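You operate a simulated robot arm through the tools that you are given. There is no shell and no other tool.

You are at the controls of a simulated two-armed robot. One attempt, no reset.

## Task
Park the motor, lamp and heater plugs in the black rack, then switch the DESK breaker off.
Fine: yellow lamp off, then the long strip off, before any plug is pulled; shut the cabinet again; the strip's own plug and other switches stay.

It is judged by the outcome, as a careful person would: the job done as asked, and still so three seconds after it is handed in. It fails if anything else is knocked over, pushed out of place, dropped, spilled or broken.

## Robot
Two 7-joint arms with fingered hands on one trunk that stands fixed in place. Base frame: the origin is at the foot of the trunk, x ahead of it, y to its left, z up; the work surface is at about z = 800. Units: mm, rad, N and s.
The left shoulder is at [80, 241, 1617], the right one opposite. With the tool pointing down near the work surface each hand reaches from about 100 to 900 mm from the base axis, measured 20 degrees to its own side. Payload 4.9 kg a hand.
The tool frame of a hand sits at the grasp point between the pads (the TCP): z along the fingers, y along the line on which they close. The tips reach 32 mm beyond it. Largest opening 200 mm; the body of the gripper starts 89 mm behind the TCP. The gripper is a hand of 4 fingers: y runs from the thumb to the fingers, the wrist lies at [0, 0, -267] in the tool frame.
Orientation is told as [roll, pitch, yaw] about the base's x, y, z axes, in that order, counted from this pose: with the fingers straight down and closing along the base's y, the tool's x points along the base's -x, its y along +y and its z along -z.

## Interface
- The arms move only by the tool apply_moves. It takes "left_motion", "right_motion" or both (then of equal length, played together; a hand with none holds still); each is a list of rows, each a list of 2 entries, a list of its own where there are three numbers: the shift along the tool's x, y, z in mm, then the turn, a rotation vector about the tool's x, y, z in rad. In form: [[[tx, ty, tz], [rx, ry, rz]], ...]. A call has 1 to 20 rows; each row is the pose to reach, as a shift and turn from the pose commanded when the call began, along the tool's axes at that moment. Each row takes 0.2 s and may step no farther than 50 mm and 0.15 rad from the row before; otherwise, the whole call is refused. A pose out of reach is approached as far as the arm can. The call stops where the force on the tool passes 60 N (or 10 N more than at its start, if that is more) or the arm is blocked; 0.2 s more then pass. In this call time passes only in rows, and 0.2 s behind the last. The reply holds the time, the measured pose of the TCP, the force on the tool along the base axes, the opening and the grip force, in the units named above and with some noise, with the torque about the TCP (base axes, N m) and any sound that the robot's microphone picked up.
- Cameras (640 x 400 px; columns grow to the right, rows downward): "scene" is now at [115.2, 35.3, 1797.4]; the picture's right is [0.39, -0.92, 0.00], its down [-0.49, -0.20, -0.85] and it looks along [0.78, 0.33, -0.53] (base axes); focal length 311 px, centre (320, 200). "left" rides on the left gripper at [-69, -69, -116] in its tool frame; the picture's right is [0.71, -0.71, 0.00], its down [0.54, 0.54, -0.64] and it looks along [0.46, 0.45, 0.77] (tool axes); focal length 226 px, centre (320, 200). "right" rides on the right gripper at [69, -69, -116] in its tool frame; the picture's right is [0.71, 0.71, 0.00], its down [-0.54, 0.54, -0.64] and it looks along [-0.45, 0.45, 0.77] (tool axes); focal length 226 px, centre (320, 200). There is no depth. A picture from a camera that has moved, and an enlarged one, comes with that camera's place and axes in the base frame and with its lens.
- camera(camera): a new picture of that camera. No time passes.
- lift_body(by): slides the trunk up (or, below 0, down) by that many mm; the arms and the scene camera ride with it, the base frame stays. It gives what a move gives, with no picture.
- set_fingers(finger1, finger2, finger3, thumb_bend, hand): sets how far each is bent, from 0 (flat) to 1 (curled in); at 0.3 the hand is open as for a grip, at 0.7 the pads meet at the TCP. One left out holds its place. A second passes; each finger stops where it meets its share of the squeeze, and holds until it gets a number again. It is the only way to open and close the hand. It gives what a move gives, with no picture; readings hold the bend of each and the force on the fingers (four entries, about 0 where the hand has none), thumb and palm.
- pan_tilt(pan, tilt): turns the head with the scene camera to pan (to the left, within 1.501 rad either way) and tilt (down, from -0.506 to 1.204), counted from straight ahead of the robot. It gives what a move gives.
- inspect(camera, box): a new picture of the part [left, top, right, bottom] of that camera's present view, enlarged. No time passes.
- close_job(): hands the job in; it is judged then, once.

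Places have to be worked out from the pictures, the camera data and where the tool is seen. Open the grippers and draw the arms clear of the work before you hand the job in, unless the task says otherwise.

The tools are called after "Emit:" as name(argument=value, ...) on one line, values as JSON. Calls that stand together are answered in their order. apply_moves: Moves the arms, as the interface text tells. Its arguments: {"type":"object","properties":{"left_motion":{"type":"array","items":{"type":"array"}},"right_motion":{"type":"array","items":{"type":"array"}}},"required":[]} The other tools are called the same way: lift_body (by) slides the trunk up or down; set_fingers (finger1, finger2, finger3, thumb_bend, hand) moves the fingers one by one; pan_tilt (pan, tilt) turns the head that bears the scene camera; camera (camera) takes a picture; inspect (camera, box) takes an enlarged picture of a part of a camera's view; close_job () hands the job in.

At the start:

```text
t: 0.0
left_tool_pos: [617.3, 529.3, 1595.7]
left_tool_rot: [-0.002, -0.001, 0.001]
left_wrist_force: [-0.5, -0.4, -0.2]
left_wrist_torque: [0.01, 0.01, 0.01]
left_opening: 200.0
left_grip_force: 0.1
left_shape: jaw
left_bend: [0.3, 0.3, 0.3, 0.3]
left_finger forces: [0.0, 0.0, 0.1, 0.0, 0.0, 0.0]
right_tool_pos: [700.7, -36.7, 1570.9]
right_tool_rot: [-0.001, -0.001, 0.001]
right_wrist_force: [0.6, 1.0, -0.1]
right_wrist_torque: [-0.01, 0.0, -0.01]
right_opening: 199.9
right_grip_force: 0.0
right_shape: jaw
right_bend: [0.3, 0.3, 0.3, 0.3]
right_finger forces: [0.0, 0.0, 0.0, 0.1, 0.1, 0.0]
trunk travel left (down, up): [-525.0, 315.0]
head pan, tilt: [0.396, 0.555]
```

scene: 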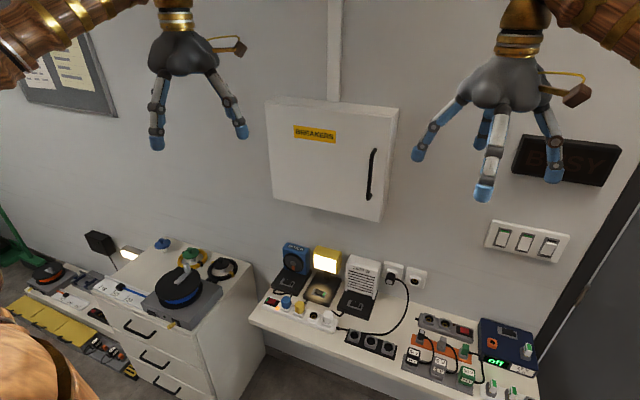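
right: 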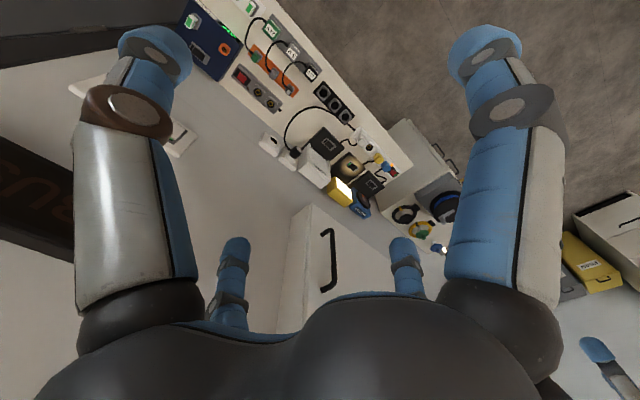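
left: 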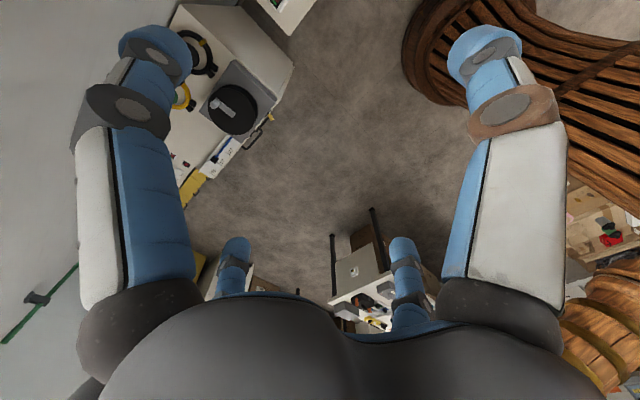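

I start by looking closely at the bench, the cabinet and the strips before moving anything.

Emit:
inspect(camera="scene", box=[240, 230, 400, 330])

Emit:
inspect(camera="scene", box=[380, 290, 560, 400])

Emit:
inspect(camera="scene", box=[260, 280, 420, 380])

Emit:
inspect(camera="scene", box=[250, 80, 420, 230])

```text
4.00 times, centred on (320, 280) of scene
camera zoom: at [115.2, 35.3, 1797.4], right [0.39, -0.92, 0.0], down [-0.49, -0.2, -0.85], along [0.78, 0.33, -0.53], focal length 1244 px, centre (320, -120)
```

zoom: 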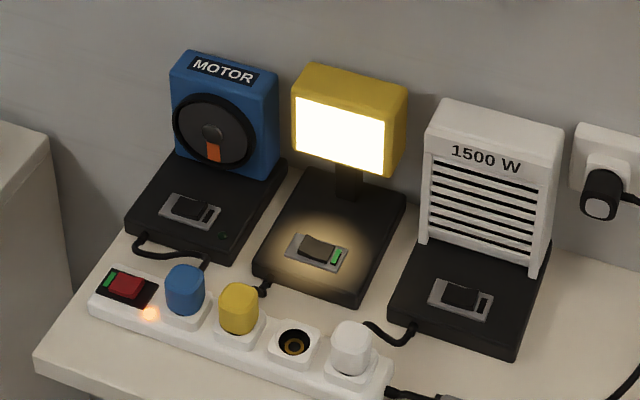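

```text
3.56 times, centred on (470, 345) of scene
camera zoom: at [115.2, 35.3, 1797.4], right [0.39, -0.92, 0.0], down [-0.49, -0.2, -0.85], along [0.78, 0.33, -0.53], focal length 1106 px, centre (-213, -316)
```

zoom: 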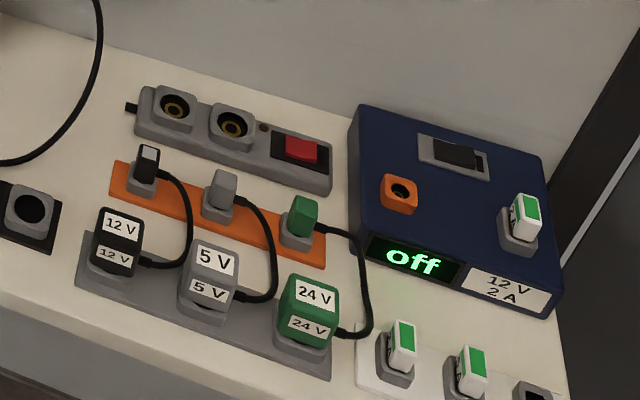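

```text
4.00 times, centred on (340, 330) of scene
camera zoom: at [115.2, 35.3, 1797.4], right [0.39, -0.92, 0.0], down [-0.49, -0.2, -0.85], along [0.78, 0.33, -0.53], focal length 1244 px, centre (240, -320)
```

zoom: 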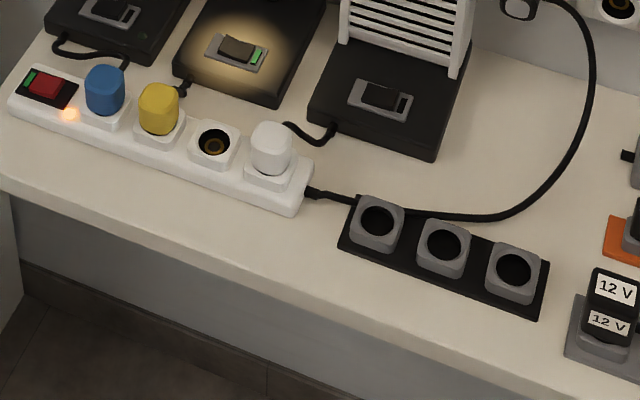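

```text
2.67 times, centred on (335, 155) of scene
camera zoom: at [115.2, 35.3, 1797.4], right [0.39, -0.92, 0.0], down [-0.49, -0.2, -0.85], along [0.78, 0.33, -0.53], focal length 830 px, centre (280, 320)
```

zoom: 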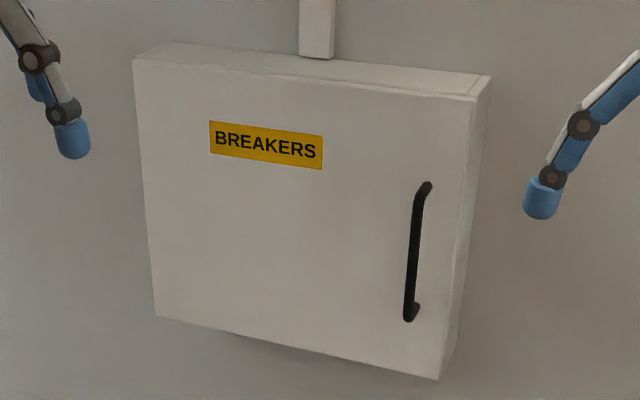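

The bench lies along y with the long strip near x≈795, y≈520…290 and the rack near x≈775, y≈184…64; the lamp is lit. First I need to learn how the fingers move, so I bend some of the left fingers in free air.

Emit:
set_fingers(hand="left", finger1=0.7, finger2=0.0, finger3=1.0, thumb_bend=0.5)

Emit:
camera(camera="left")

Emit:
camera(camera="scene")

```text
t: 1.0
left_tool_pos: [616.2, 527.9, 1596.6]
left_tool_rot: [0.0, 0.001, 0.0]
left_wrist_force: [0.1, -0.2, 0.5]
left_wrist_torque: [-0.01, 0.01, 0.01]
left_opening: 46.6
left_grip_force: 0.0
left_shape: fingers
left_bend: [0.7, 0.01, 1.0, 0.5]
left_finger forces: [0.1, 0.1, 0.1, 0.1, 0.0, 0.0]
right_tool_pos: [701.2, -37.5, 1570.8]
right_tool_rot: [0.001, 0.0, 0.0]
right_wrist_force: [-0.1, 0.5, -0.2]
right_wrist_torque: [0.01, -0.03, -0.01]
right_opening: 200.0
right_grip_force: 0.1
right_shape: jaw
right_bend: [0.3, 0.3, 0.3, 0.3]
right_finger forces: [0.0, 0.0, 0.0, 0.0, 0.0, 0.1]
trunk travel left (down, up): [-525.0, 315.0]
head pan, tilt: [0.396, 0.555]
```

```text
taken
camera left: at [686.2, 460.4, 1713.4], right [-0.71, -0.71, 0.0], down [-0.54, 0.54, 0.64], along [-0.46, 0.45, -0.77], focal length 226 px, centre (320, 200)
```

left: 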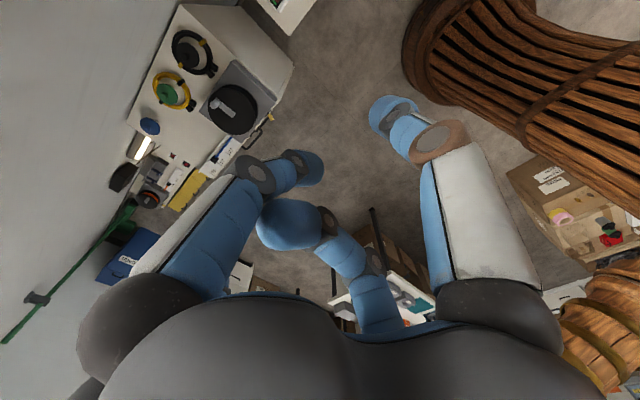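

```text
taken
camera scene: at [115.2, 35.3, 1797.3], right [0.39, -0.92, 0.0], down [-0.49, -0.2, -0.85], along [0.78, 0.33, -0.53], focal length 311 px, centre (320, 200)
```

scene: 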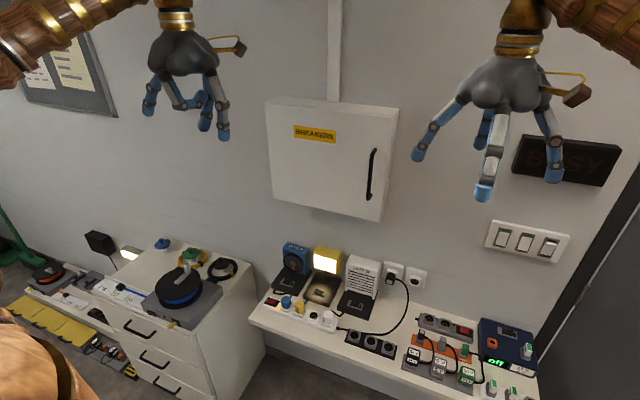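

Finger 2 seems to be the one opposite the thumb; I zoom in to tell the other two apart.

Emit:
inspect(camera="left", box=[120, 60, 520, 310])

Emit:
inspect(camera="scene", box=[110, 10, 270, 170])

```text
1.60 times, centred on (320, 185) of left
camera zoom: at [686.2, 460.4, 1713.4], right [-0.71, -0.71, 0.0], down [-0.54, 0.54, 0.64], along [-0.46, 0.45, -0.77], focal length 362 px, centre (320, 224)
```

zoom: 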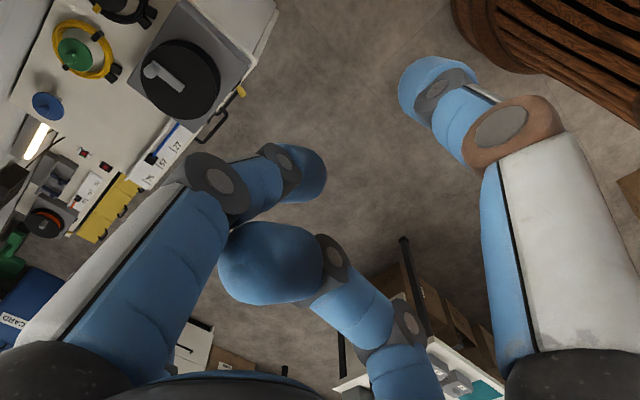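

```text
2.50 times, centred on (190, 90) of scene
camera zoom: at [115.2, 35.3, 1797.3], right [0.39, -0.92, 0.0], down [-0.49, -0.2, -0.85], along [0.78, 0.33, -0.53], focal length 778 px, centre (645, 475)
```

zoom: 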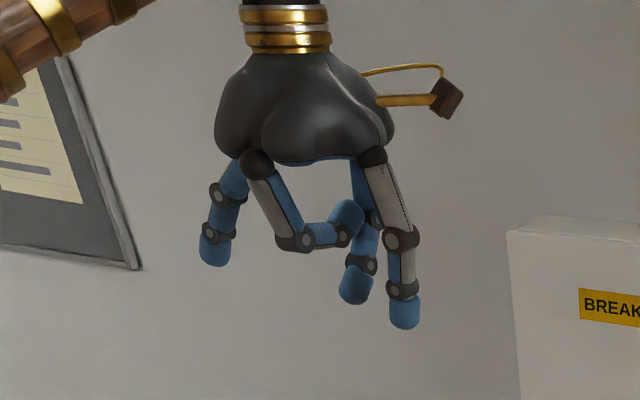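

Finger 2 opposes the thumb (±y), finger 1 is at tool −x and finger 3 at +x. Now I zoom hard on the switches, plugs and rack to measure sizes.

Emit:
inspect(camera="scene", box=[256, 280, 312, 315])

Emit:
inspect(camera="scene", box=[292, 270, 348, 305])

Emit:
inspect(camera="scene", box=[290, 295, 346, 330])

Emit:
inspect(camera="scene", box=[336, 318, 408, 363])

```text
11.43 times, centred on (284, 298) of scene
camera zoom: at [115.2, 35.3, 1797.3], right [0.39, -0.92, 0.0], down [-0.49, -0.2, -0.85], along [0.78, 0.33, -0.53], focal length 3555 px, centre (731, -914)
```

zoom: 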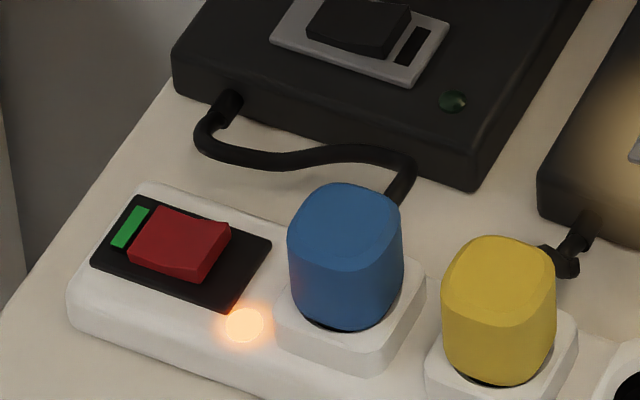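

```text
11.43 times, centred on (320, 288) of scene
camera zoom: at [115.2, 35.3, 1797.3], right [0.39, -0.92, 0.0], down [-0.49, -0.2, -0.85], along [0.78, 0.33, -0.53], focal length 3555 px, centre (320, -800)
```

zoom: 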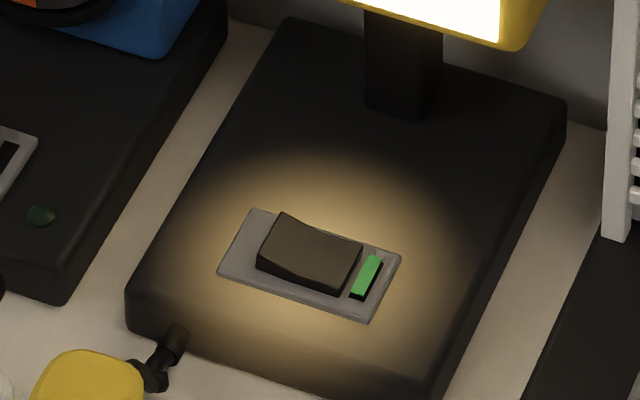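

```text
11.43 times, centred on (318, 312) of scene
camera zoom: at [115.2, 35.3, 1797.3], right [0.39, -0.92, 0.0], down [-0.49, -0.2, -0.85], along [0.78, 0.33, -0.53], focal length 3555 px, centre (343, -1086)
```

zoom: 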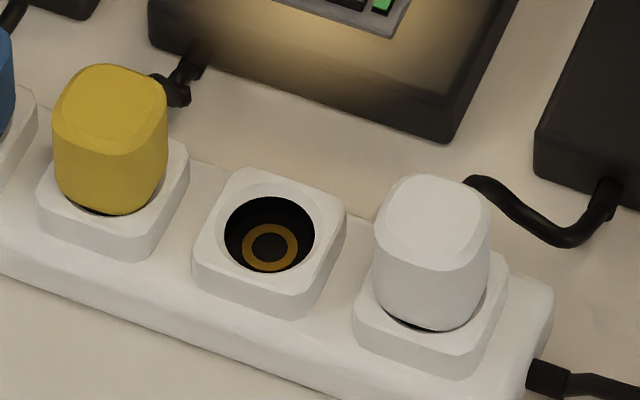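

```text
8.89 times, centred on (372, 340) of scene
camera zoom: at [115.2, 35.3, 1797.3], right [0.39, -0.92, 0.0], down [-0.49, -0.2, -0.85], along [0.78, 0.33, -0.53], focal length 2765 px, centre (-142, -1049)
```

zoom: 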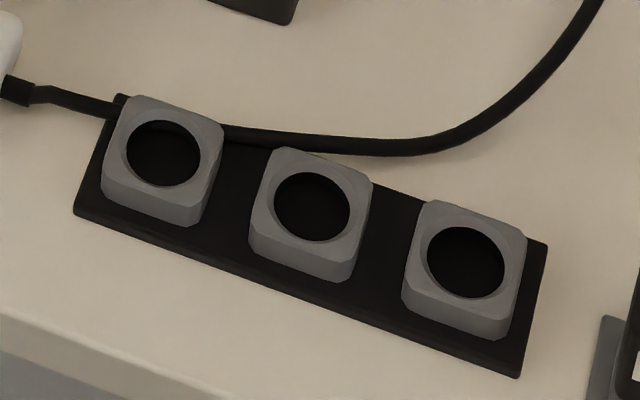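

I compare the lit lamp rocker with the motor/heater rockers at maximum zoom to see which end is down in the ON state.

Emit:
inspect(camera="scene", box=[308, 286, 330, 300])

Emit:
inspect(camera="scene", box=[276, 275, 298, 289])

Emit:
inspect(camera="scene", box=[344, 297, 366, 311])

Emit:
inspect(camera="scene", box=[262, 293, 284, 307])

Emit:
inspect(camera="scene", box=[448, 320, 480, 340])

```text
16.00 times, centred on (319, 293) of scene
camera zoom: at [115.2, 35.3, 1797.3], right [0.39, -0.92, 0.0], down [-0.49, -0.2, -0.85], along [0.78, 0.33, -0.53], focal length 4977 px, centre (336, -1288)
```

zoom: 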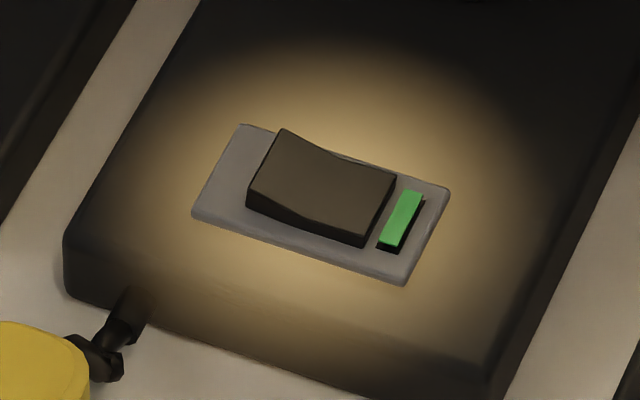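

```text
16.00 times, centred on (287, 282) of scene
camera zoom: at [115.2, 35.3, 1797.3], right [0.39, -0.92, 0.0], down [-0.49, -0.2, -0.85], along [0.78, 0.33, -0.53], focal length 4977 px, centre (848, -1112)
```

zoom: 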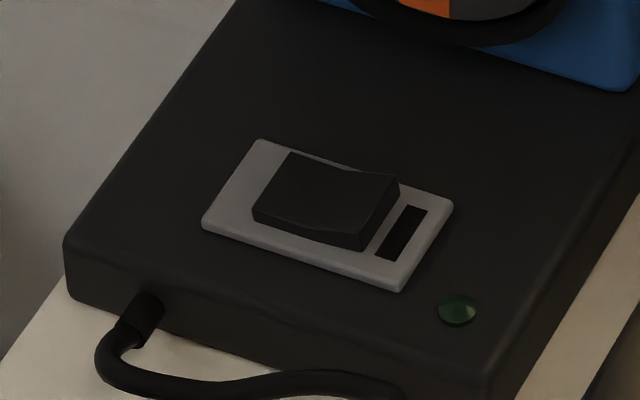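

```text
16.00 times, centred on (355, 304) of scene
camera zoom: at [115.2, 35.3, 1797.3], right [0.39, -0.92, 0.0], down [-0.49, -0.2, -0.85], along [0.78, 0.33, -0.53], focal length 4977 px, centre (-240, -1464)
```

zoom: 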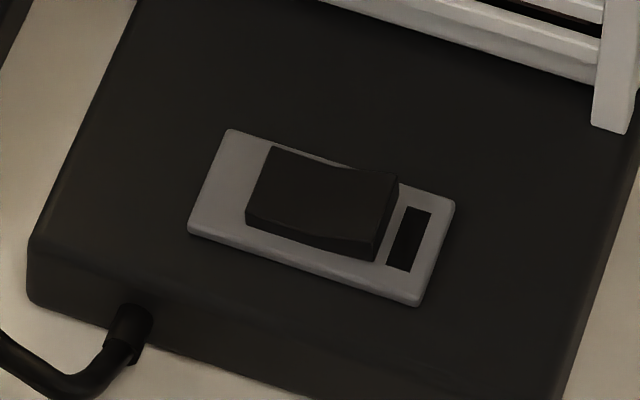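

```text
16.00 times, centred on (273, 300) of scene
camera zoom: at [115.2, 35.3, 1797.3], right [0.39, -0.92, 0.0], down [-0.49, -0.2, -0.85], along [0.78, 0.33, -0.53], focal length 4977 px, centre (1072, -1400)
```

zoom: 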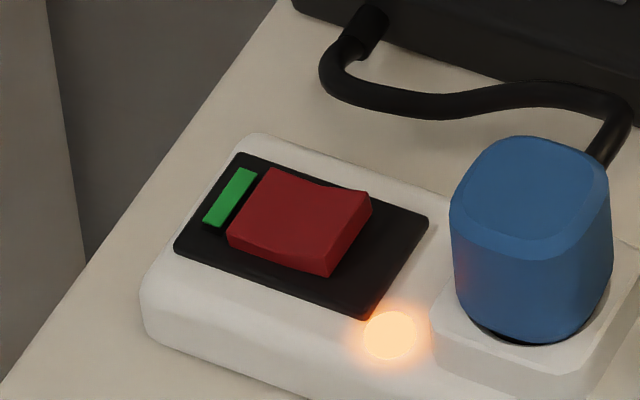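

```text
16.00 times, centred on (464, 330) of scene
camera zoom: at [115.2, 35.3, 1797.3], right [0.39, -0.92, 0.0], down [-0.49, -0.2, -0.85], along [0.78, 0.33, -0.53], focal length 4977 px, centre (-1984, -1880)
```

zoom: 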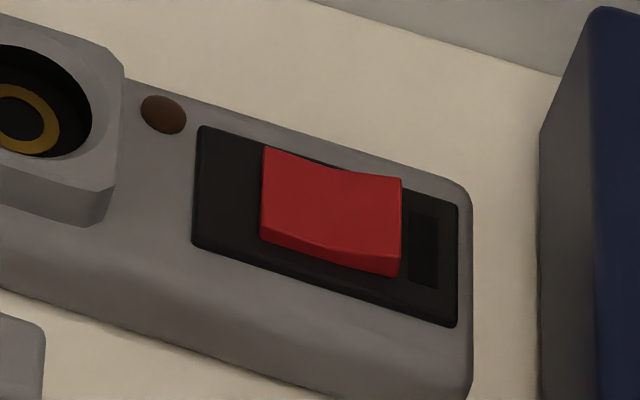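

The ON side is the side with the green flag (lamp: right end down, strip: left end down), so I must press the lamp rocker's left (+y) end and later the strip rocker's right (−y) end. I bring the left hand down in front of the bench, turned so finger 2 points forward and the camera is on the robot's side.

Emit:
apply_moves(left_motion=[[[0, -11.67, 45.5], [0, 0, 0.1309]], [[0, -23.3, 91], [0, 0, 0.2618]], [[0, -35, 136.5], [0, 0, 0.3927]], [[0, -46.7, 182], [0, 0, 0.5236]], [[0, -58.3, 227.5], [0, 0, 0.6545]], [[0, -70, 273], [0, 0, 0.7854]], [[0, -81.7, 318.5], [0, 0, 0.9163]], [[0, -93.3, 364], [0, 0, 1.0472]], [[0, -105, 409.5], [0, 0, 1.1781]], [[0, -116.7, 455], [0, 0, 1.309]], [[0, -128.3, 500.5], [0, 0, 1.4399]], [[0, -140, 546], [0, 0, 1.5708]], [[-40, -140, 546], [0, 0, 1.5708]], [[-80, -140, 546], [0, 0, 1.5708]], [[-120, -140, 546], [0, 0, 1.5708]]])

Emit:
set_fingers(hand="left", finger1=1.0, finger2=0.42, finger3=1.0, thumb_bend=1.0)

Emit:
camera(camera="scene")

Emit:
camera(camera="left")

```text
t: 4.2
left_tool_pos: [739.8, 387.6, 1049.1]
left_tool_rot: [-0.001, -0.001, -1.57]
left_wrist_force: [-0.2, 0.0, 0.5]
left_wrist_torque: [-0.03, 0.02, 0.01]
left_opening: 46.3
left_grip_force: 0.0
left_shape: fingers
left_bend: [0.7, 0.01, 1.0, 0.5]
left_finger forces: [0.1, 0.0, 0.0, 0.0, 0.1, 0.0]
right_tool_pos: [702.2, -36.6, 1569.3]
right_tool_rot: [0.002, 0.003, 0.0]
right_wrist_force: [-0.6, 0.8, -0.1]
right_wrist_torque: [0.04, 0.01, 0.03]
right_opening: 199.8
right_grip_force: 0.1
right_shape: jaw
right_bend: [0.3, 0.3, 0.3, 0.3]
right_finger forces: [0.0, 0.0, 0.1, 0.1, 0.0, 0.0]
trunk travel left (down, up): [-525.0, 315.0]
head pan, tilt: [0.396, 0.555]
```

```text
t: 5.2
left_tool_pos: [736.4, 388.0, 1049.9]
left_tool_rot: [-0.001, 0.0, -1.57]
left_wrist_force: [0.2, 0.1, 0.5]
left_wrist_torque: [0.01, -0.02, 0.02]
left_opening: 15.3
left_grip_force: 0.0
left_shape: fingers
left_bend: [0.96, 0.42, 1.0, 0.81]
left_finger forces: [0.0, 0.0, 0.0, 0.0, 0.0, 0.1]
right_tool_pos: [699.8, -37.2, 1570.6]
right_tool_rot: [0.001, 0.001, 0.0]
right_wrist_force: [-0.3, 0.0, -0.2]
right_wrist_torque: [-0.02, -0.04, 0.03]
right_opening: 199.8
right_grip_force: 0.1
right_shape: jaw
right_bend: [0.3, 0.3, 0.3, 0.3]
right_finger forces: [0.1, 0.0, 0.0, 0.1, 0.0, 0.0]
trunk travel left (down, up): [-525.0, 315.0]
head pan, tilt: [0.396, 0.555]
```

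```text
taken
camera scene: at [114.7, 35.4, 1797.4], right [0.39, -0.92, 0.0], down [-0.49, -0.2, -0.85], along [0.78, 0.33, -0.53], focal length 311 px, centre (320, 200)
```

scene: 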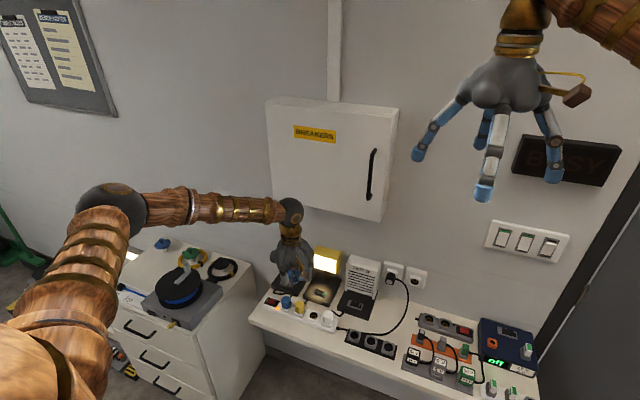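

```text
taken
camera left: at [668.8, 318.9, 1166.7], right [-0.71, 0.71, 0.0], down [0.54, 0.54, 0.64], along [0.45, 0.45, -0.77], focal length 226 px, centre (320, 200)
```

left: 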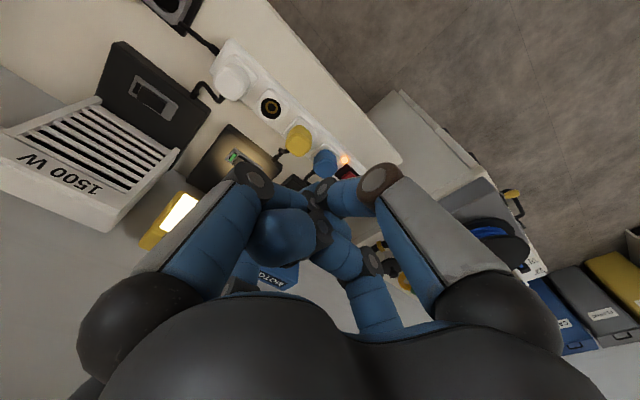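

Thumb and fingers 1/3 are folded, finger 2 is out. I check the hand against the lamp with the scene camera.

Emit:
inspect(camera="scene", box=[250, 190, 378, 270])

Emit:
inspect(camera="scene", box=[250, 240, 346, 300])

```text
5.00 times, centred on (314, 230) of scene
camera zoom: at [114.7, 35.4, 1797.4], right [0.39, -0.92, 0.0], down [-0.49, -0.2, -0.85], along [0.78, 0.33, -0.53], focal length 1555 px, centre (350, 50)
```

zoom: 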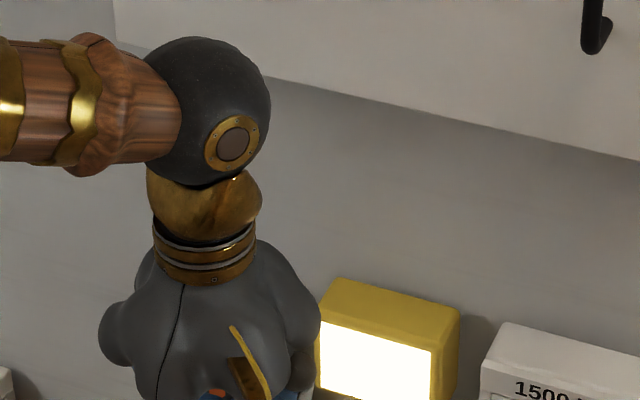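

```text
6.67 times, centred on (298, 270) of scene
camera zoom: at [114.7, 35.4, 1797.4], right [0.39, -0.92, 0.0], down [-0.49, -0.2, -0.85], along [0.78, 0.33, -0.53], focal length 2074 px, centre (467, -267)
```

zoom: 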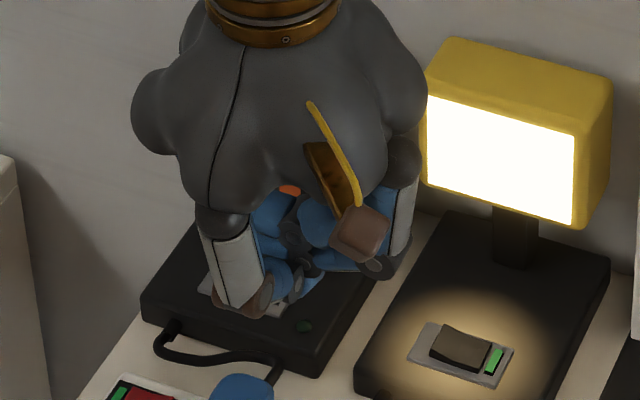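

The hand would hide the rocker from the scene camera, so I triangulate it with the left wrist camera too.

Emit:
inspect(camera="left", box=[180, 30, 372, 150])

Emit:
inspect(camera="left", box=[190, 110, 318, 190])

```text
3.33 times, centred on (276, 90) of left
camera zoom: at [668.8, 318.9, 1166.7], right [-0.71, 0.71, 0.0], down [0.54, 0.54, 0.64], along [0.45, 0.45, -0.77], focal length 754 px, centre (467, 567)
```

zoom: 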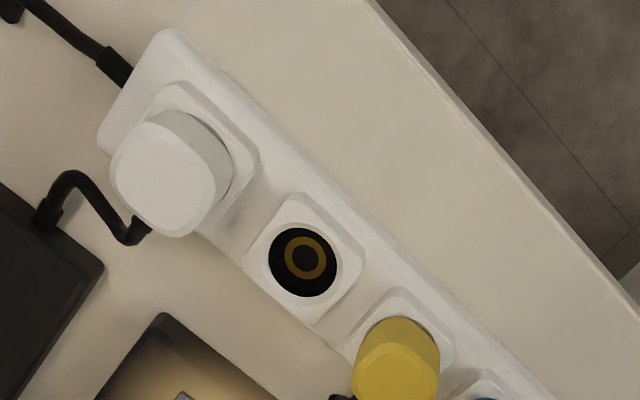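

```text
5.00 times, centred on (254, 150) of left
camera zoom: at [668.8, 318.9, 1166.7], right [-0.71, 0.71, 0.0], down [0.54, 0.54, 0.64], along [0.45, 0.45, -0.77], focal length 1130 px, centre (650, 450)
```

zoom: 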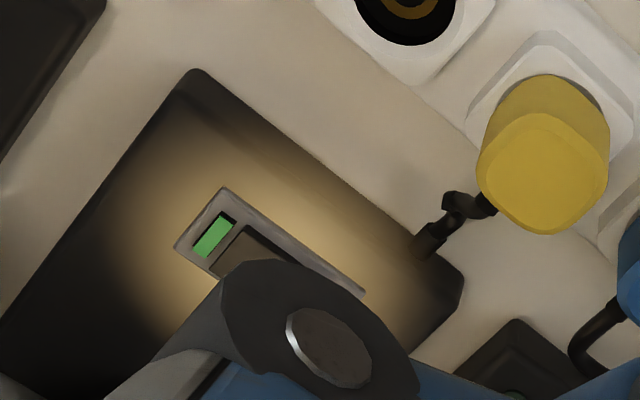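

The green flag triangulates to about (906, 348, 832); the rocker's raised left end is at about (906, 383). I open finger 1 briefly up here to calibrate where finger 2's tip is.

Emit:
set_fingers(hand="left", finger1=0.1, finger2=0.42)

Emit:
camera(camera="left")

Emit:
inspect(camera="scene", box=[250, 240, 346, 300])

```text
t: 6.2
left_tool_pos: [737.7, 387.7, 1050.2]
left_tool_rot: [0.001, -0.002, -1.571]
left_wrist_force: [1.0, -0.1, 0.2]
left_wrist_torque: [-0.01, 0.02, -0.01]
left_opening: 14.7
left_grip_force: 0.2
left_shape: fingers
left_bend: [0.96, 0.42, 1.0, 0.8]
left_finger forces: [0.1, 0.0, 0.1, 0.0, 0.0, 0.0]
right_tool_pos: [700.4, -38.0, 1571.9]
right_tool_rot: [0.002, -0.001, -0.001]
right_wrist_force: [0.0, 0.2, -0.9]
right_wrist_torque: [-0.01, 0.04, 0.01]
right_opening: 199.9
right_grip_force: 0.1
right_shape: jaw
right_bend: [0.3, 0.3, 0.3, 0.3]
right_finger forces: [0.0, 0.0, 0.0, 0.0, 0.0, 0.0]
trunk travel left (down, up): [-525.0, 315.0]
head pan, tilt: [0.396, 0.555]
```

```text
taken
camera left: at [669.2, 318.8, 1166.5], right [-0.71, 0.71, 0.0], down [0.54, 0.54, 0.64], along [0.45, 0.45, -0.77], focal length 226 px, centre (320, 200)
```

left: 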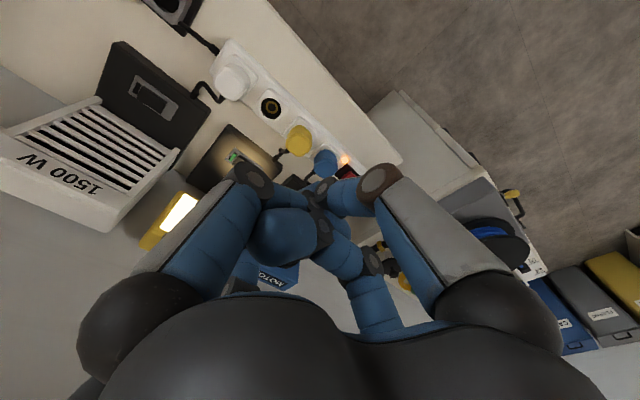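

```text
6.67 times, centred on (298, 270) of scene
camera zoom: at [115.4, 35.2, 1797.3], right [0.39, -0.92, 0.0], down [-0.49, -0.2, -0.85], along [0.78, 0.33, -0.53], focal length 2074 px, centre (467, -267)
```

zoom: 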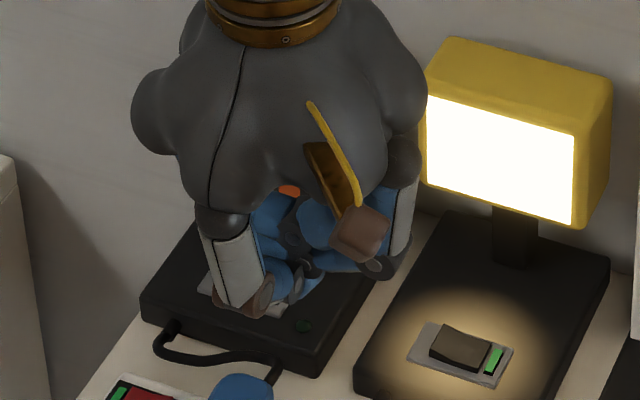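

Finger 1 did not move: the folded fingers have interlocked with the thumb. I free them by opening the thumb first.

Emit:
set_fingers(hand="left", thumb_bend=0.3)

Emit:
set_fingers(hand="left", finger1=0.1)

Emit:
camera(camera="left")

```text
t: 7.2
left_tool_pos: [737.0, 385.9, 1049.8]
left_tool_rot: [0.001, -0.001, -1.571]
left_wrist_force: [-0.3, 0.2, -0.2]
left_wrist_torque: [-0.02, -0.04, 0.0]
left_opening: 162.8
left_grip_force: 0.1
left_shape: fingers
left_bend: [0.1, 0.42, 1.0, 0.3]
left_finger forces: [0.1, 0.0, 0.0, 0.0, 0.1, 0.0]
right_tool_pos: [700.3, -36.3, 1570.9]
right_tool_rot: [0.0, 0.001, 0.001]
right_wrist_force: [-0.7, 0.3, 0.6]
right_wrist_torque: [0.01, -0.02, -0.01]
right_opening: 199.9
right_grip_force: 0.1
right_shape: jaw
right_bend: [0.3, 0.3, 0.3, 0.3]
right_finger forces: [0.0, 0.1, 0.1, 0.1, 0.1, 0.1]
trunk travel left (down, up): [-525.0, 315.0]
head pan, tilt: [0.396, 0.555]
```

```text
t: 8.2
left_tool_pos: [736.5, 387.9, 1049.5]
left_tool_rot: [0.002, -0.001, -1.571]
left_wrist_force: [-0.3, -0.4, 0.7]
left_wrist_torque: [0.02, 0.02, -0.01]
left_opening: 163.0
left_grip_force: 0.1
left_shape: fingers
left_bend: [0.1, 0.42, 1.0, 0.3]
left_finger forces: [0.0, 0.0, 0.1, 0.0, 0.0, 0.0]
right_tool_pos: [701.3, -37.3, 1571.0]
right_tool_rot: [0.002, 0.001, -0.001]
right_wrist_force: [0.9, 0.1, 0.0]
right_wrist_torque: [0.0, -0.02, -0.01]
right_opening: 199.8
right_grip_force: 0.0
right_shape: jaw
right_bend: [0.3, 0.3, 0.3, 0.3]
right_finger forces: [0.1, 0.0, 0.1, 0.0, 0.0, 0.1]
trunk travel left (down, up): [-525.0, 315.0]
head pan, tilt: [0.396, 0.555]
```

```text
taken
camera left: at [669.1, 318.8, 1166.5], right [-0.71, 0.71, 0.0], down [0.54, 0.54, 0.64], along [0.45, 0.45, -0.77], focal length 226 px, centre (320, 200)
```

left: 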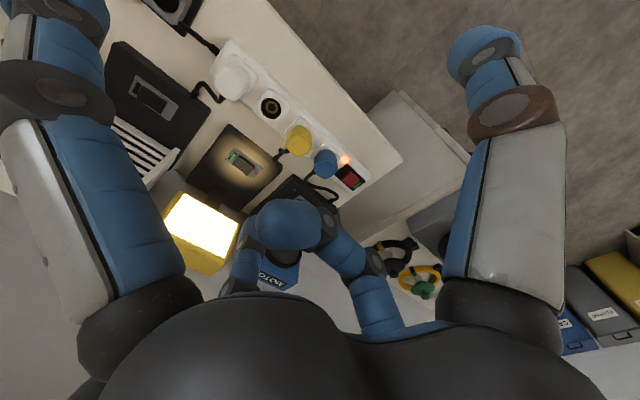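

Freed. I now open finger 3 as well to see finger 2's tip in the wrist view.

Emit:
set_fingers(hand="left", finger3=0.1)

Emit:
camera(camera="left")

Emit:
inspect(camera="left", box=[200, 130, 392, 250])

Emit:
inspect(camera="scene", box=[250, 240, 346, 300])

```text
t: 9.2
left_tool_pos: [738.9, 386.5, 1049.6]
left_tool_rot: [-0.001, 0.0, -1.571]
left_wrist_force: [-0.1, -0.4, -0.2]
left_wrist_torque: [0.0, -0.01, 0.0]
left_opening: 163.0
left_grip_force: 0.0
left_shape: fingers
left_bend: [0.1, 0.42, 0.1, 0.3]
left_finger forces: [0.0, 0.0, 0.1, 0.0, 0.0, 0.0]
right_tool_pos: [701.0, -37.2, 1570.4]
right_tool_rot: [0.0, 0.0, -0.001]
right_wrist_force: [1.0, -0.4, 0.2]
right_wrist_torque: [0.0, -0.03, 0.01]
right_opening: 200.0
right_grip_force: 0.1
right_shape: jaw
right_bend: [0.3, 0.3, 0.3, 0.3]
right_finger forces: [0.0, 0.0, 0.0, 0.0, 0.0, 0.0]
trunk travel left (down, up): [-525.0, 315.0]
head pan, tilt: [0.396, 0.555]
```

```text
taken
camera left: at [669.1, 318.8, 1166.5], right [-0.71, 0.71, 0.0], down [0.54, 0.54, 0.64], along [0.45, 0.45, -0.77], focal length 226 px, centre (320, 200)
```

left: 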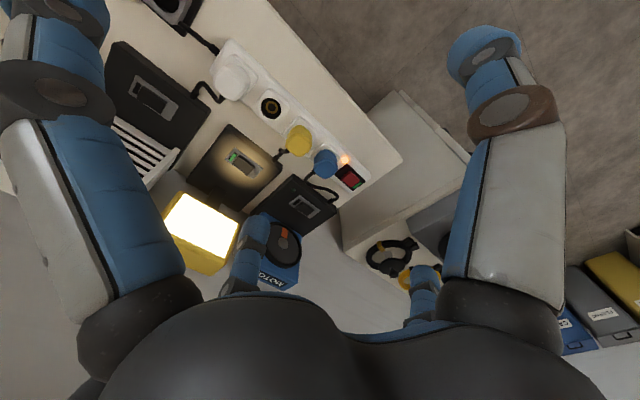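

```text
3.33 times, centred on (296, 190) of left
camera zoom: at [669.1, 318.8, 1166.5], right [-0.71, 0.71, 0.0], down [0.54, 0.54, 0.64], along [0.45, 0.45, -0.77], focal length 754 px, centre (400, 233)
```

zoom: 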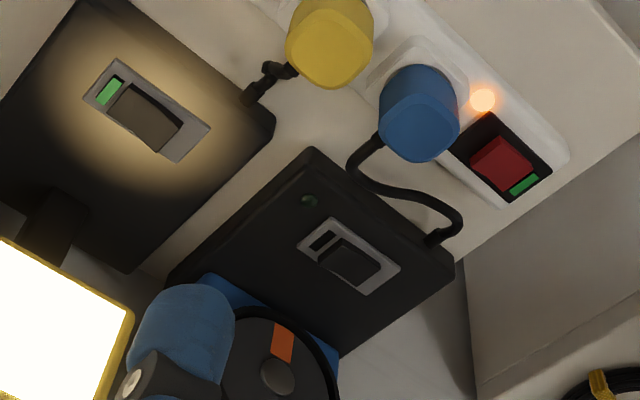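

```text
6.67 times, centred on (298, 270) of scene
camera zoom: at [115.2, 35.2, 1797.3], right [0.39, -0.92, 0.0], down [-0.49, -0.2, -0.85], along [0.78, 0.33, -0.53], focal length 2074 px, centre (467, -267)
```

zoom: 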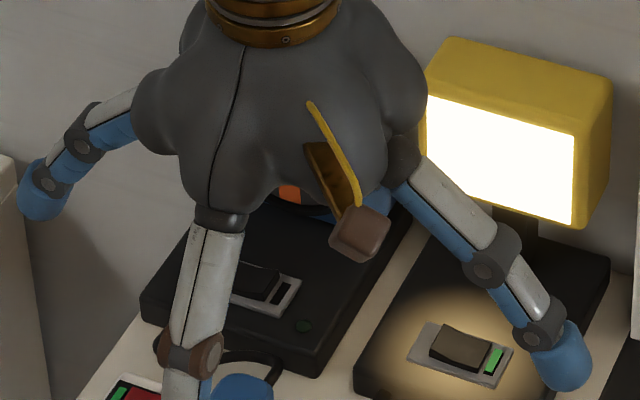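

This view is excellent: the lamp rocker, strip switch and finger 2's tip are all visible. Finger 2's tip is about 89 mm ahead of the TCP; I move to hover about 35 mm above the lamp rocker's left end.

Emit:
apply_moves(left_motion=[[[-0.9, 19.8, 28], [0, 0, 0]], [[-1.8, 39.5, 56], [0, 0, 0]], [[-2.6, 59.3, 84], [0, 0, 0]], [[-3.5, 79, 112], [0, 0, 0]], [[-3.5, 79, 143], [0, 0, 0]]])

Emit:
camera(camera="left")

Emit:
inspect(camera="left", box=[160, 150, 320, 250])

Emit:
inspect(camera="scene", box=[250, 230, 378, 310])

```text
t: 10.4
left_tool_pos: [816.9, 385.6, 906.4]
left_tool_rot: [0.001, 0.0, -1.57]
left_wrist_force: [1.2, 0.1, -0.1]
left_wrist_torque: [-0.02, 0.01, 0.01]
left_opening: 162.5
left_grip_force: 0.1
left_shape: fingers
left_bend: [0.1, 0.42, 0.1, 0.3]
left_finger forces: [0.0, 0.0, 0.0, 0.0, 0.0, 0.0]
right_tool_pos: [702.4, -37.4, 1570.8]
right_tool_rot: [0.001, 0.002, -0.001]
right_wrist_force: [0.6, -0.3, -0.2]
right_wrist_torque: [-0.01, 0.02, -0.03]
right_opening: 199.7
right_grip_force: 0.0
right_shape: jaw
right_bend: [0.3, 0.3, 0.3, 0.3]
right_finger forces: [0.0, 0.0, 0.0, 0.1, 0.1, 0.1]
trunk travel left (down, up): [-525.0, 315.0]
head pan, tilt: [0.396, 0.555]
```

```text
taken
camera left: at [748.9, 316.8, 1023.3], right [-0.71, 0.71, 0.0], down [0.54, 0.54, 0.64], along [0.45, 0.45, -0.77], focal length 226 px, centre (320, 200)
```

left: 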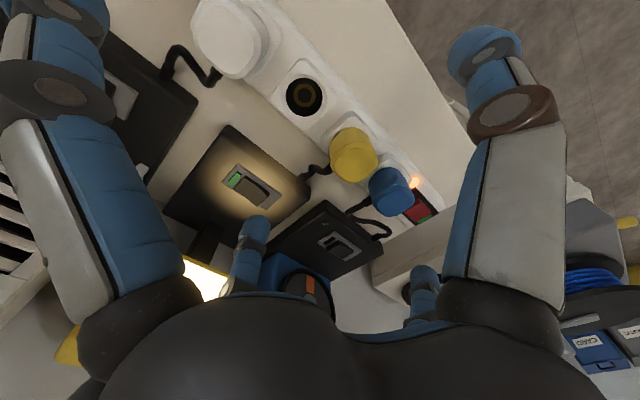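

```text
4.00 times, centred on (240, 200) of left
camera zoom: at [748.9, 316.8, 1023.3], right [-0.71, 0.71, 0.0], down [0.54, 0.54, 0.64], along [0.45, 0.45, -0.77], focal length 904 px, centre (640, 200)
```

zoom: 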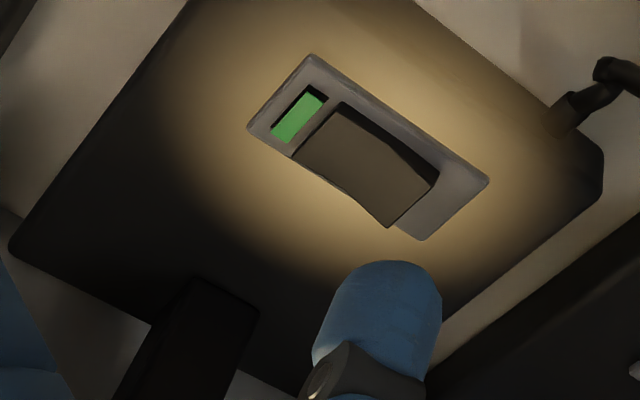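

```text
5.00 times, centred on (314, 270) of scene
camera zoom: at [116.6, 35.2, 1797.3], right [0.39, -0.92, 0.0], down [-0.49, -0.2, -0.85], along [0.78, 0.33, -0.53], focal length 1555 px, centre (350, -150)
```

zoom: 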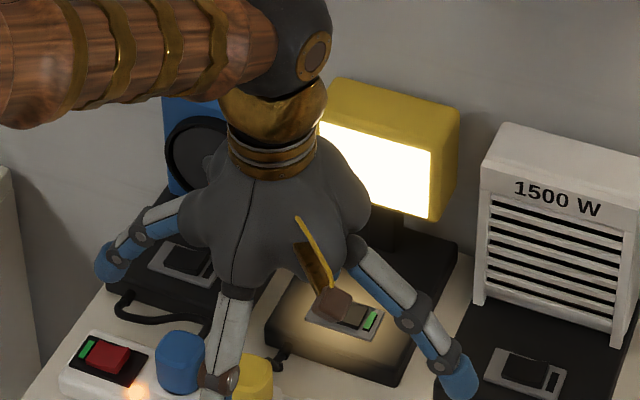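

The fingertip's lowest point is right over x≈905 and about 27 mm above the rocker's raised edge (y≈385, pivot y≈369). I flatten fingers 1 and 3 for clearance and descend in small steps at y≈381.

Emit:
set_fingers(hand="left", finger1=0.0, finger3=0.0)

Emit:
apply_moves(left_motion=[[[-3, 0, 10], [0, 0, 0]], [[-3, 0, 18], [0, 0, 0]], [[-3, 0, 22], [0, 0, 0]]])

Emit:
inspect(camera="left", box=[160, 150, 320, 250])

```text
t: 11.4
left_tool_pos: [815.0, 385.1, 907.3]
left_tool_rot: [0.001, 0.001, -1.571]
left_wrist_force: [-0.8, 0.5, 1.5]
left_wrist_torque: [0.01, 0.01, -0.02]
left_opening: 163.7
left_grip_force: 0.1
left_shape: fingers
left_bend: [0.01, 0.42, 0.01, 0.3]
left_finger forces: [0.0, 0.0, 0.0, 0.0, 0.0, 0.0]
right_tool_pos: [700.0, -36.9, 1570.1]
right_tool_rot: [0.0, 0.0, -0.001]
right_wrist_force: [0.7, -0.1, -0.4]
right_wrist_torque: [0.01, 0.01, 0.01]
right_opening: 200.0
right_grip_force: 0.1
right_shape: jaw
right_bend: [0.3, 0.3, 0.3, 0.3]
right_finger forces: [0.0, 0.0, 0.0, 0.0, 0.0, 0.0]
trunk travel left (down, up): [-525.0, 315.0]
head pan, tilt: [0.396, 0.555]
```

```text
t: 12.2
left_tool_pos: [815.9, 381.4, 885.4]
left_tool_rot: [0.0, 0.001, -1.57]
left_wrist_force: [-0.1, -0.6, 0.5]
left_wrist_torque: [0.02, -0.01, 0.01]
left_opening: 163.7
left_grip_force: 0.1
left_shape: fingers
left_bend: [0.01, 0.42, 0.01, 0.3]
left_finger forces: [0.0, 0.0, 0.0, 0.0, 0.0, 0.0]
right_tool_pos: [701.2, -36.8, 1570.6]
right_tool_rot: [0.001, 0.0, 0.0]
right_wrist_force: [-0.1, 0.3, 0.1]
right_wrist_torque: [0.03, -0.02, -0.01]
right_opening: 200.2
right_grip_force: 0.1
right_shape: jaw
right_bend: [0.3, 0.3, 0.3, 0.3]
right_finger forces: [0.1, 0.0, 0.0, 0.0, 0.1, 0.0]
trunk travel left (down, up): [-525.0, 315.0]
head pan, tilt: [0.396, 0.555]
```

```text
4.00 times, centred on (240, 200) of left
camera zoom: at [747.8, 313.5, 1002.3], right [-0.71, 0.71, 0.0], down [0.54, 0.54, 0.64], along [0.45, 0.45, -0.77], focal length 904 px, centre (640, 200)
```

zoom: 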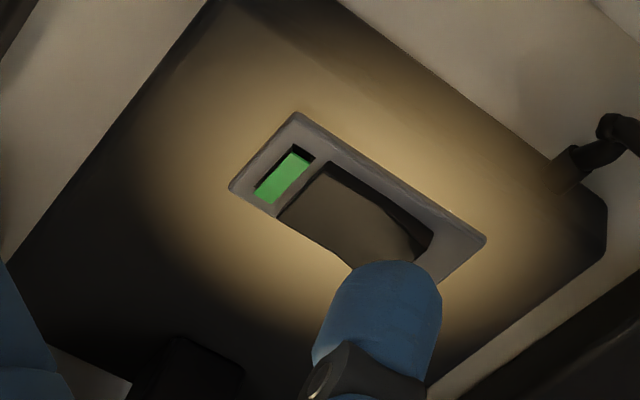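

The fingertip is just above the raised end with no contact yet. I continue down in 2 mm steps.

Emit:
apply_moves(left_motion=[[[0, 0, 2], [0, 0, 0]], [[0, 0, 4], [0, 0, 0]], [[0, 0, 6], [0, 0, 0]], [[0, 0, 8], [0, 0, 0]]])

Emit:
inspect(camera="left", box=[160, 150, 320, 250])

```text
t: 13.2
left_tool_pos: [815.6, 383.0, 878.7]
left_tool_rot: [0.001, 0.001, -1.571]
left_wrist_force: [-0.3, 0.6, -0.1]
left_wrist_torque: [0.02, 0.03, 0.02]
left_opening: 163.8
left_grip_force: 0.1
left_shape: fingers
left_bend: [0.01, 0.42, 0.01, 0.3]
left_finger forces: [0.1, 0.1, 0.0, 0.1, 0.1, 0.0]
right_tool_pos: [700.1, -37.2, 1571.5]
right_tool_rot: [0.003, 0.001, 0.0]
right_wrist_force: [0.4, 0.3, 0.7]
right_wrist_torque: [-0.01, -0.04, 0.01]
right_opening: 199.9
right_grip_force: 0.0
right_shape: jaw
right_bend: [0.3, 0.3, 0.3, 0.3]
right_finger forces: [0.1, 0.0, 0.0, 0.0, 0.0, 0.0]
trunk travel left (down, up): [-525.0, 315.0]
head pan, tilt: [0.396, 0.555]
```

```text
4.00 times, centred on (240, 200) of left
camera zoom: at [747.4, 313.7, 994.6], right [-0.71, 0.71, 0.0], down [0.54, 0.54, 0.64], along [0.45, 0.45, -0.77], focal length 904 px, centre (640, 200)
```

zoom: 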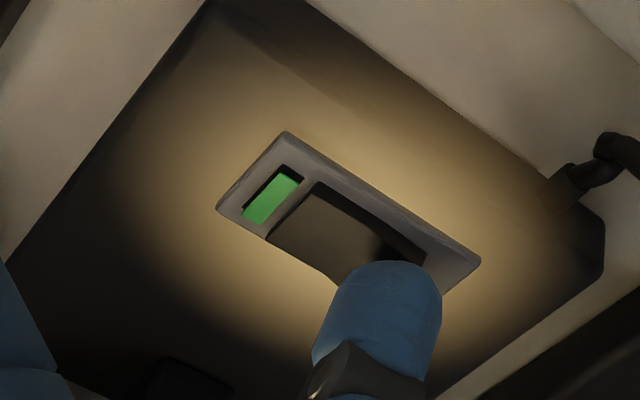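

Shadow of the tip is now close on the rocker; still no contact force. I go on in 2 mm steps.

Emit:
apply_moves(left_motion=[[[0, 0, 2], [0, 0, 0]], [[0, 0, 4], [0, 0, 0]], [[0, 0, 6], [0, 0, 0]], [[0, 0, 8], [0, 0, 0]]])

Emit:
inspect(camera="left", box=[160, 150, 320, 250])

```text
t: 14.2
left_tool_pos: [813.4, 381.6, 872.7]
left_tool_rot: [0.003, 0.001, -1.571]
left_wrist_force: [-1.9, 1.0, 19.7]
left_wrist_torque: [-0.05, -1.57, 0.11]
left_opening: 163.8
left_grip_force: 10.1
left_shape: fingers
left_bend: [0.01, 0.41, 0.01, 0.3]
left_finger forces: [0.0, 19.3, 0.1, 0.0, 0.0, 0.0]
right_tool_pos: [696.7, -37.7, 1572.6]
right_tool_rot: [0.002, -0.001, -0.001]
right_wrist_force: [-0.6, 0.3, -0.3]
right_wrist_torque: [0.01, 0.01, -0.01]
right_opening: 199.8
right_grip_force: 0.1
right_shape: jaw
right_bend: [0.3, 0.3, 0.3, 0.3]
right_finger forces: [0.1, 0.1, 0.0, 0.1, 0.0, 0.0]
trunk travel left (down, up): [-525.0, 315.0]
head pan, tilt: [0.396, 0.555]
heard: click
```

```text
4.00 times, centred on (240, 200) of left
camera zoom: at [745.6, 313.3, 989.7], right [-0.71, 0.71, 0.0], down [0.54, 0.54, 0.65], along [0.46, 0.46, -0.76], focal length 904 px, centre (640, 200)
```

zoom: 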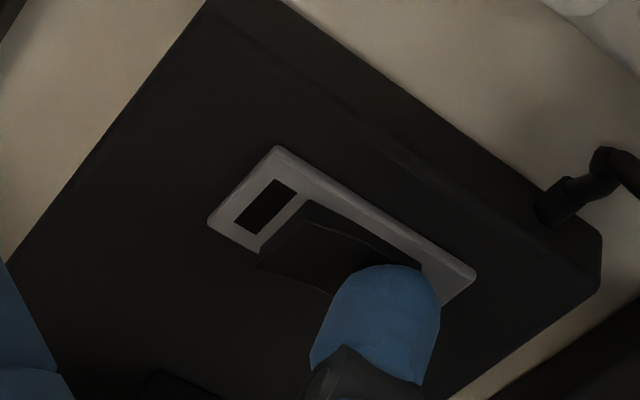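

Click heard and the lamp is dark with its flag hidden: lamp off. I lift, and move back-left to hover over the raised (−y) end of the long strip's red rocker, at about (791, 508, 838).

Emit:
apply_moves(left_motion=[[[0, 0, -35], [0, 0, 0]], [[0, 0, -70], [0, 0, 0]], [[32, -28, -70], [0, 0, 0]], [[64, -56, -70], [0, 0, 0]], [[96, -84, -70], [0, 0, 0]], [[127, -113, -70], [0, 0, 0]], [[127, -113, -35], [0, 0, 0]]])

Emit:
camera(camera="left")

Emit:
inspect(camera="left", box=[160, 150, 320, 250])

Emit:
camera(camera="scene")

```text
t: 15.8
left_tool_pos: [703.1, 510.4, 902.1]
left_tool_rot: [-0.001, 0.0, -1.571]
left_wrist_force: [0.3, 0.1, 0.4]
left_wrist_torque: [-0.02, 0.06, -0.03]
left_opening: 163.8
left_grip_force: 0.1
left_shape: fingers
left_bend: [0.01, 0.42, 0.01, 0.3]
left_finger forces: [0.1, 0.1, 0.0, 0.1, 0.0, 0.0]
right_tool_pos: [703.1, -36.6, 1569.8]
right_tool_rot: [-0.001, 0.001, 0.0]
right_wrist_force: [-0.3, -0.1, -0.2]
right_wrist_torque: [0.01, 0.06, 0.0]
right_opening: 199.9
right_grip_force: 0.1
right_shape: jaw
right_bend: [0.3, 0.3, 0.3, 0.3]
right_finger forces: [0.0, 0.0, 0.1, 0.1, 0.0, 0.0]
trunk travel left (down, up): [-525.0, 315.0]
head pan, tilt: [0.396, 0.555]
```

```text
taken
camera left: at [634.4, 441.4, 1019.7], right [-0.71, 0.71, 0.0], down [0.54, 0.54, 0.64], along [0.45, 0.45, -0.77], focal length 226 px, centre (320, 200)
```

left: 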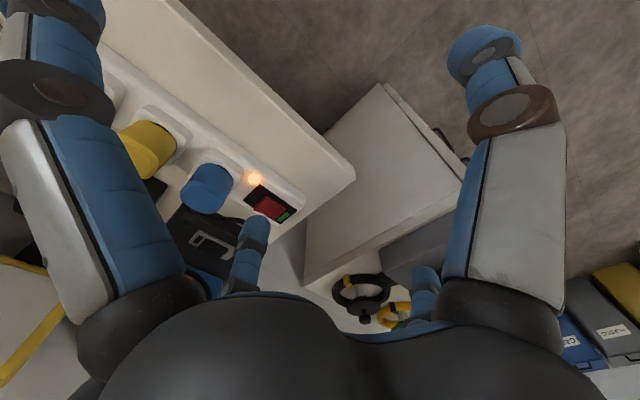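

```text
4.00 times, centred on (240, 200) of left
camera zoom: at [634.4, 441.4, 1019.7], right [-0.71, 0.71, 0.0], down [0.54, 0.54, 0.64], along [0.45, 0.45, -0.77], focal length 904 px, centre (640, 200)
```

zoom: 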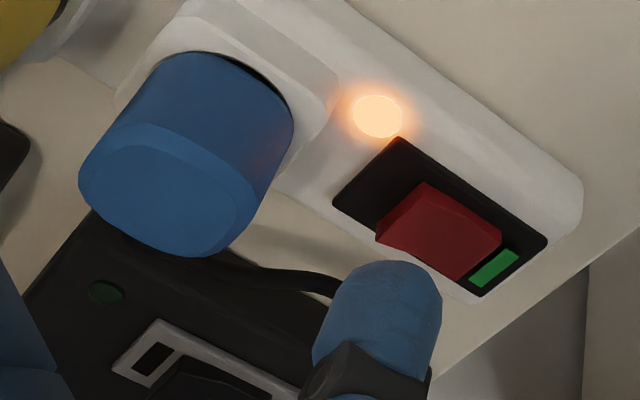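

```text
taken
camera scene: at [117.5, 35.7, 1797.2], right [0.39, -0.92, 0.0], down [-0.49, -0.2, -0.85], along [0.78, 0.33, -0.53], focal length 311 px, centre (320, 200)
```

scene: 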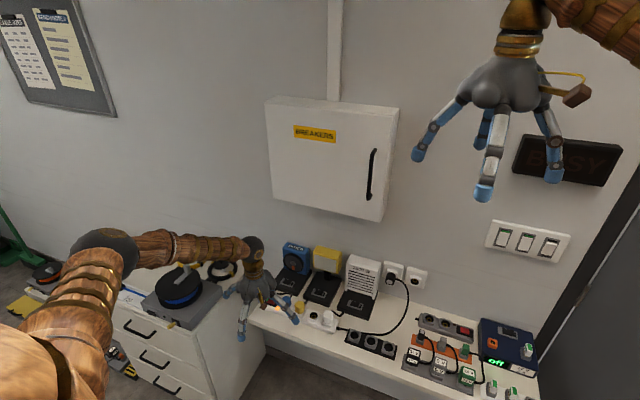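

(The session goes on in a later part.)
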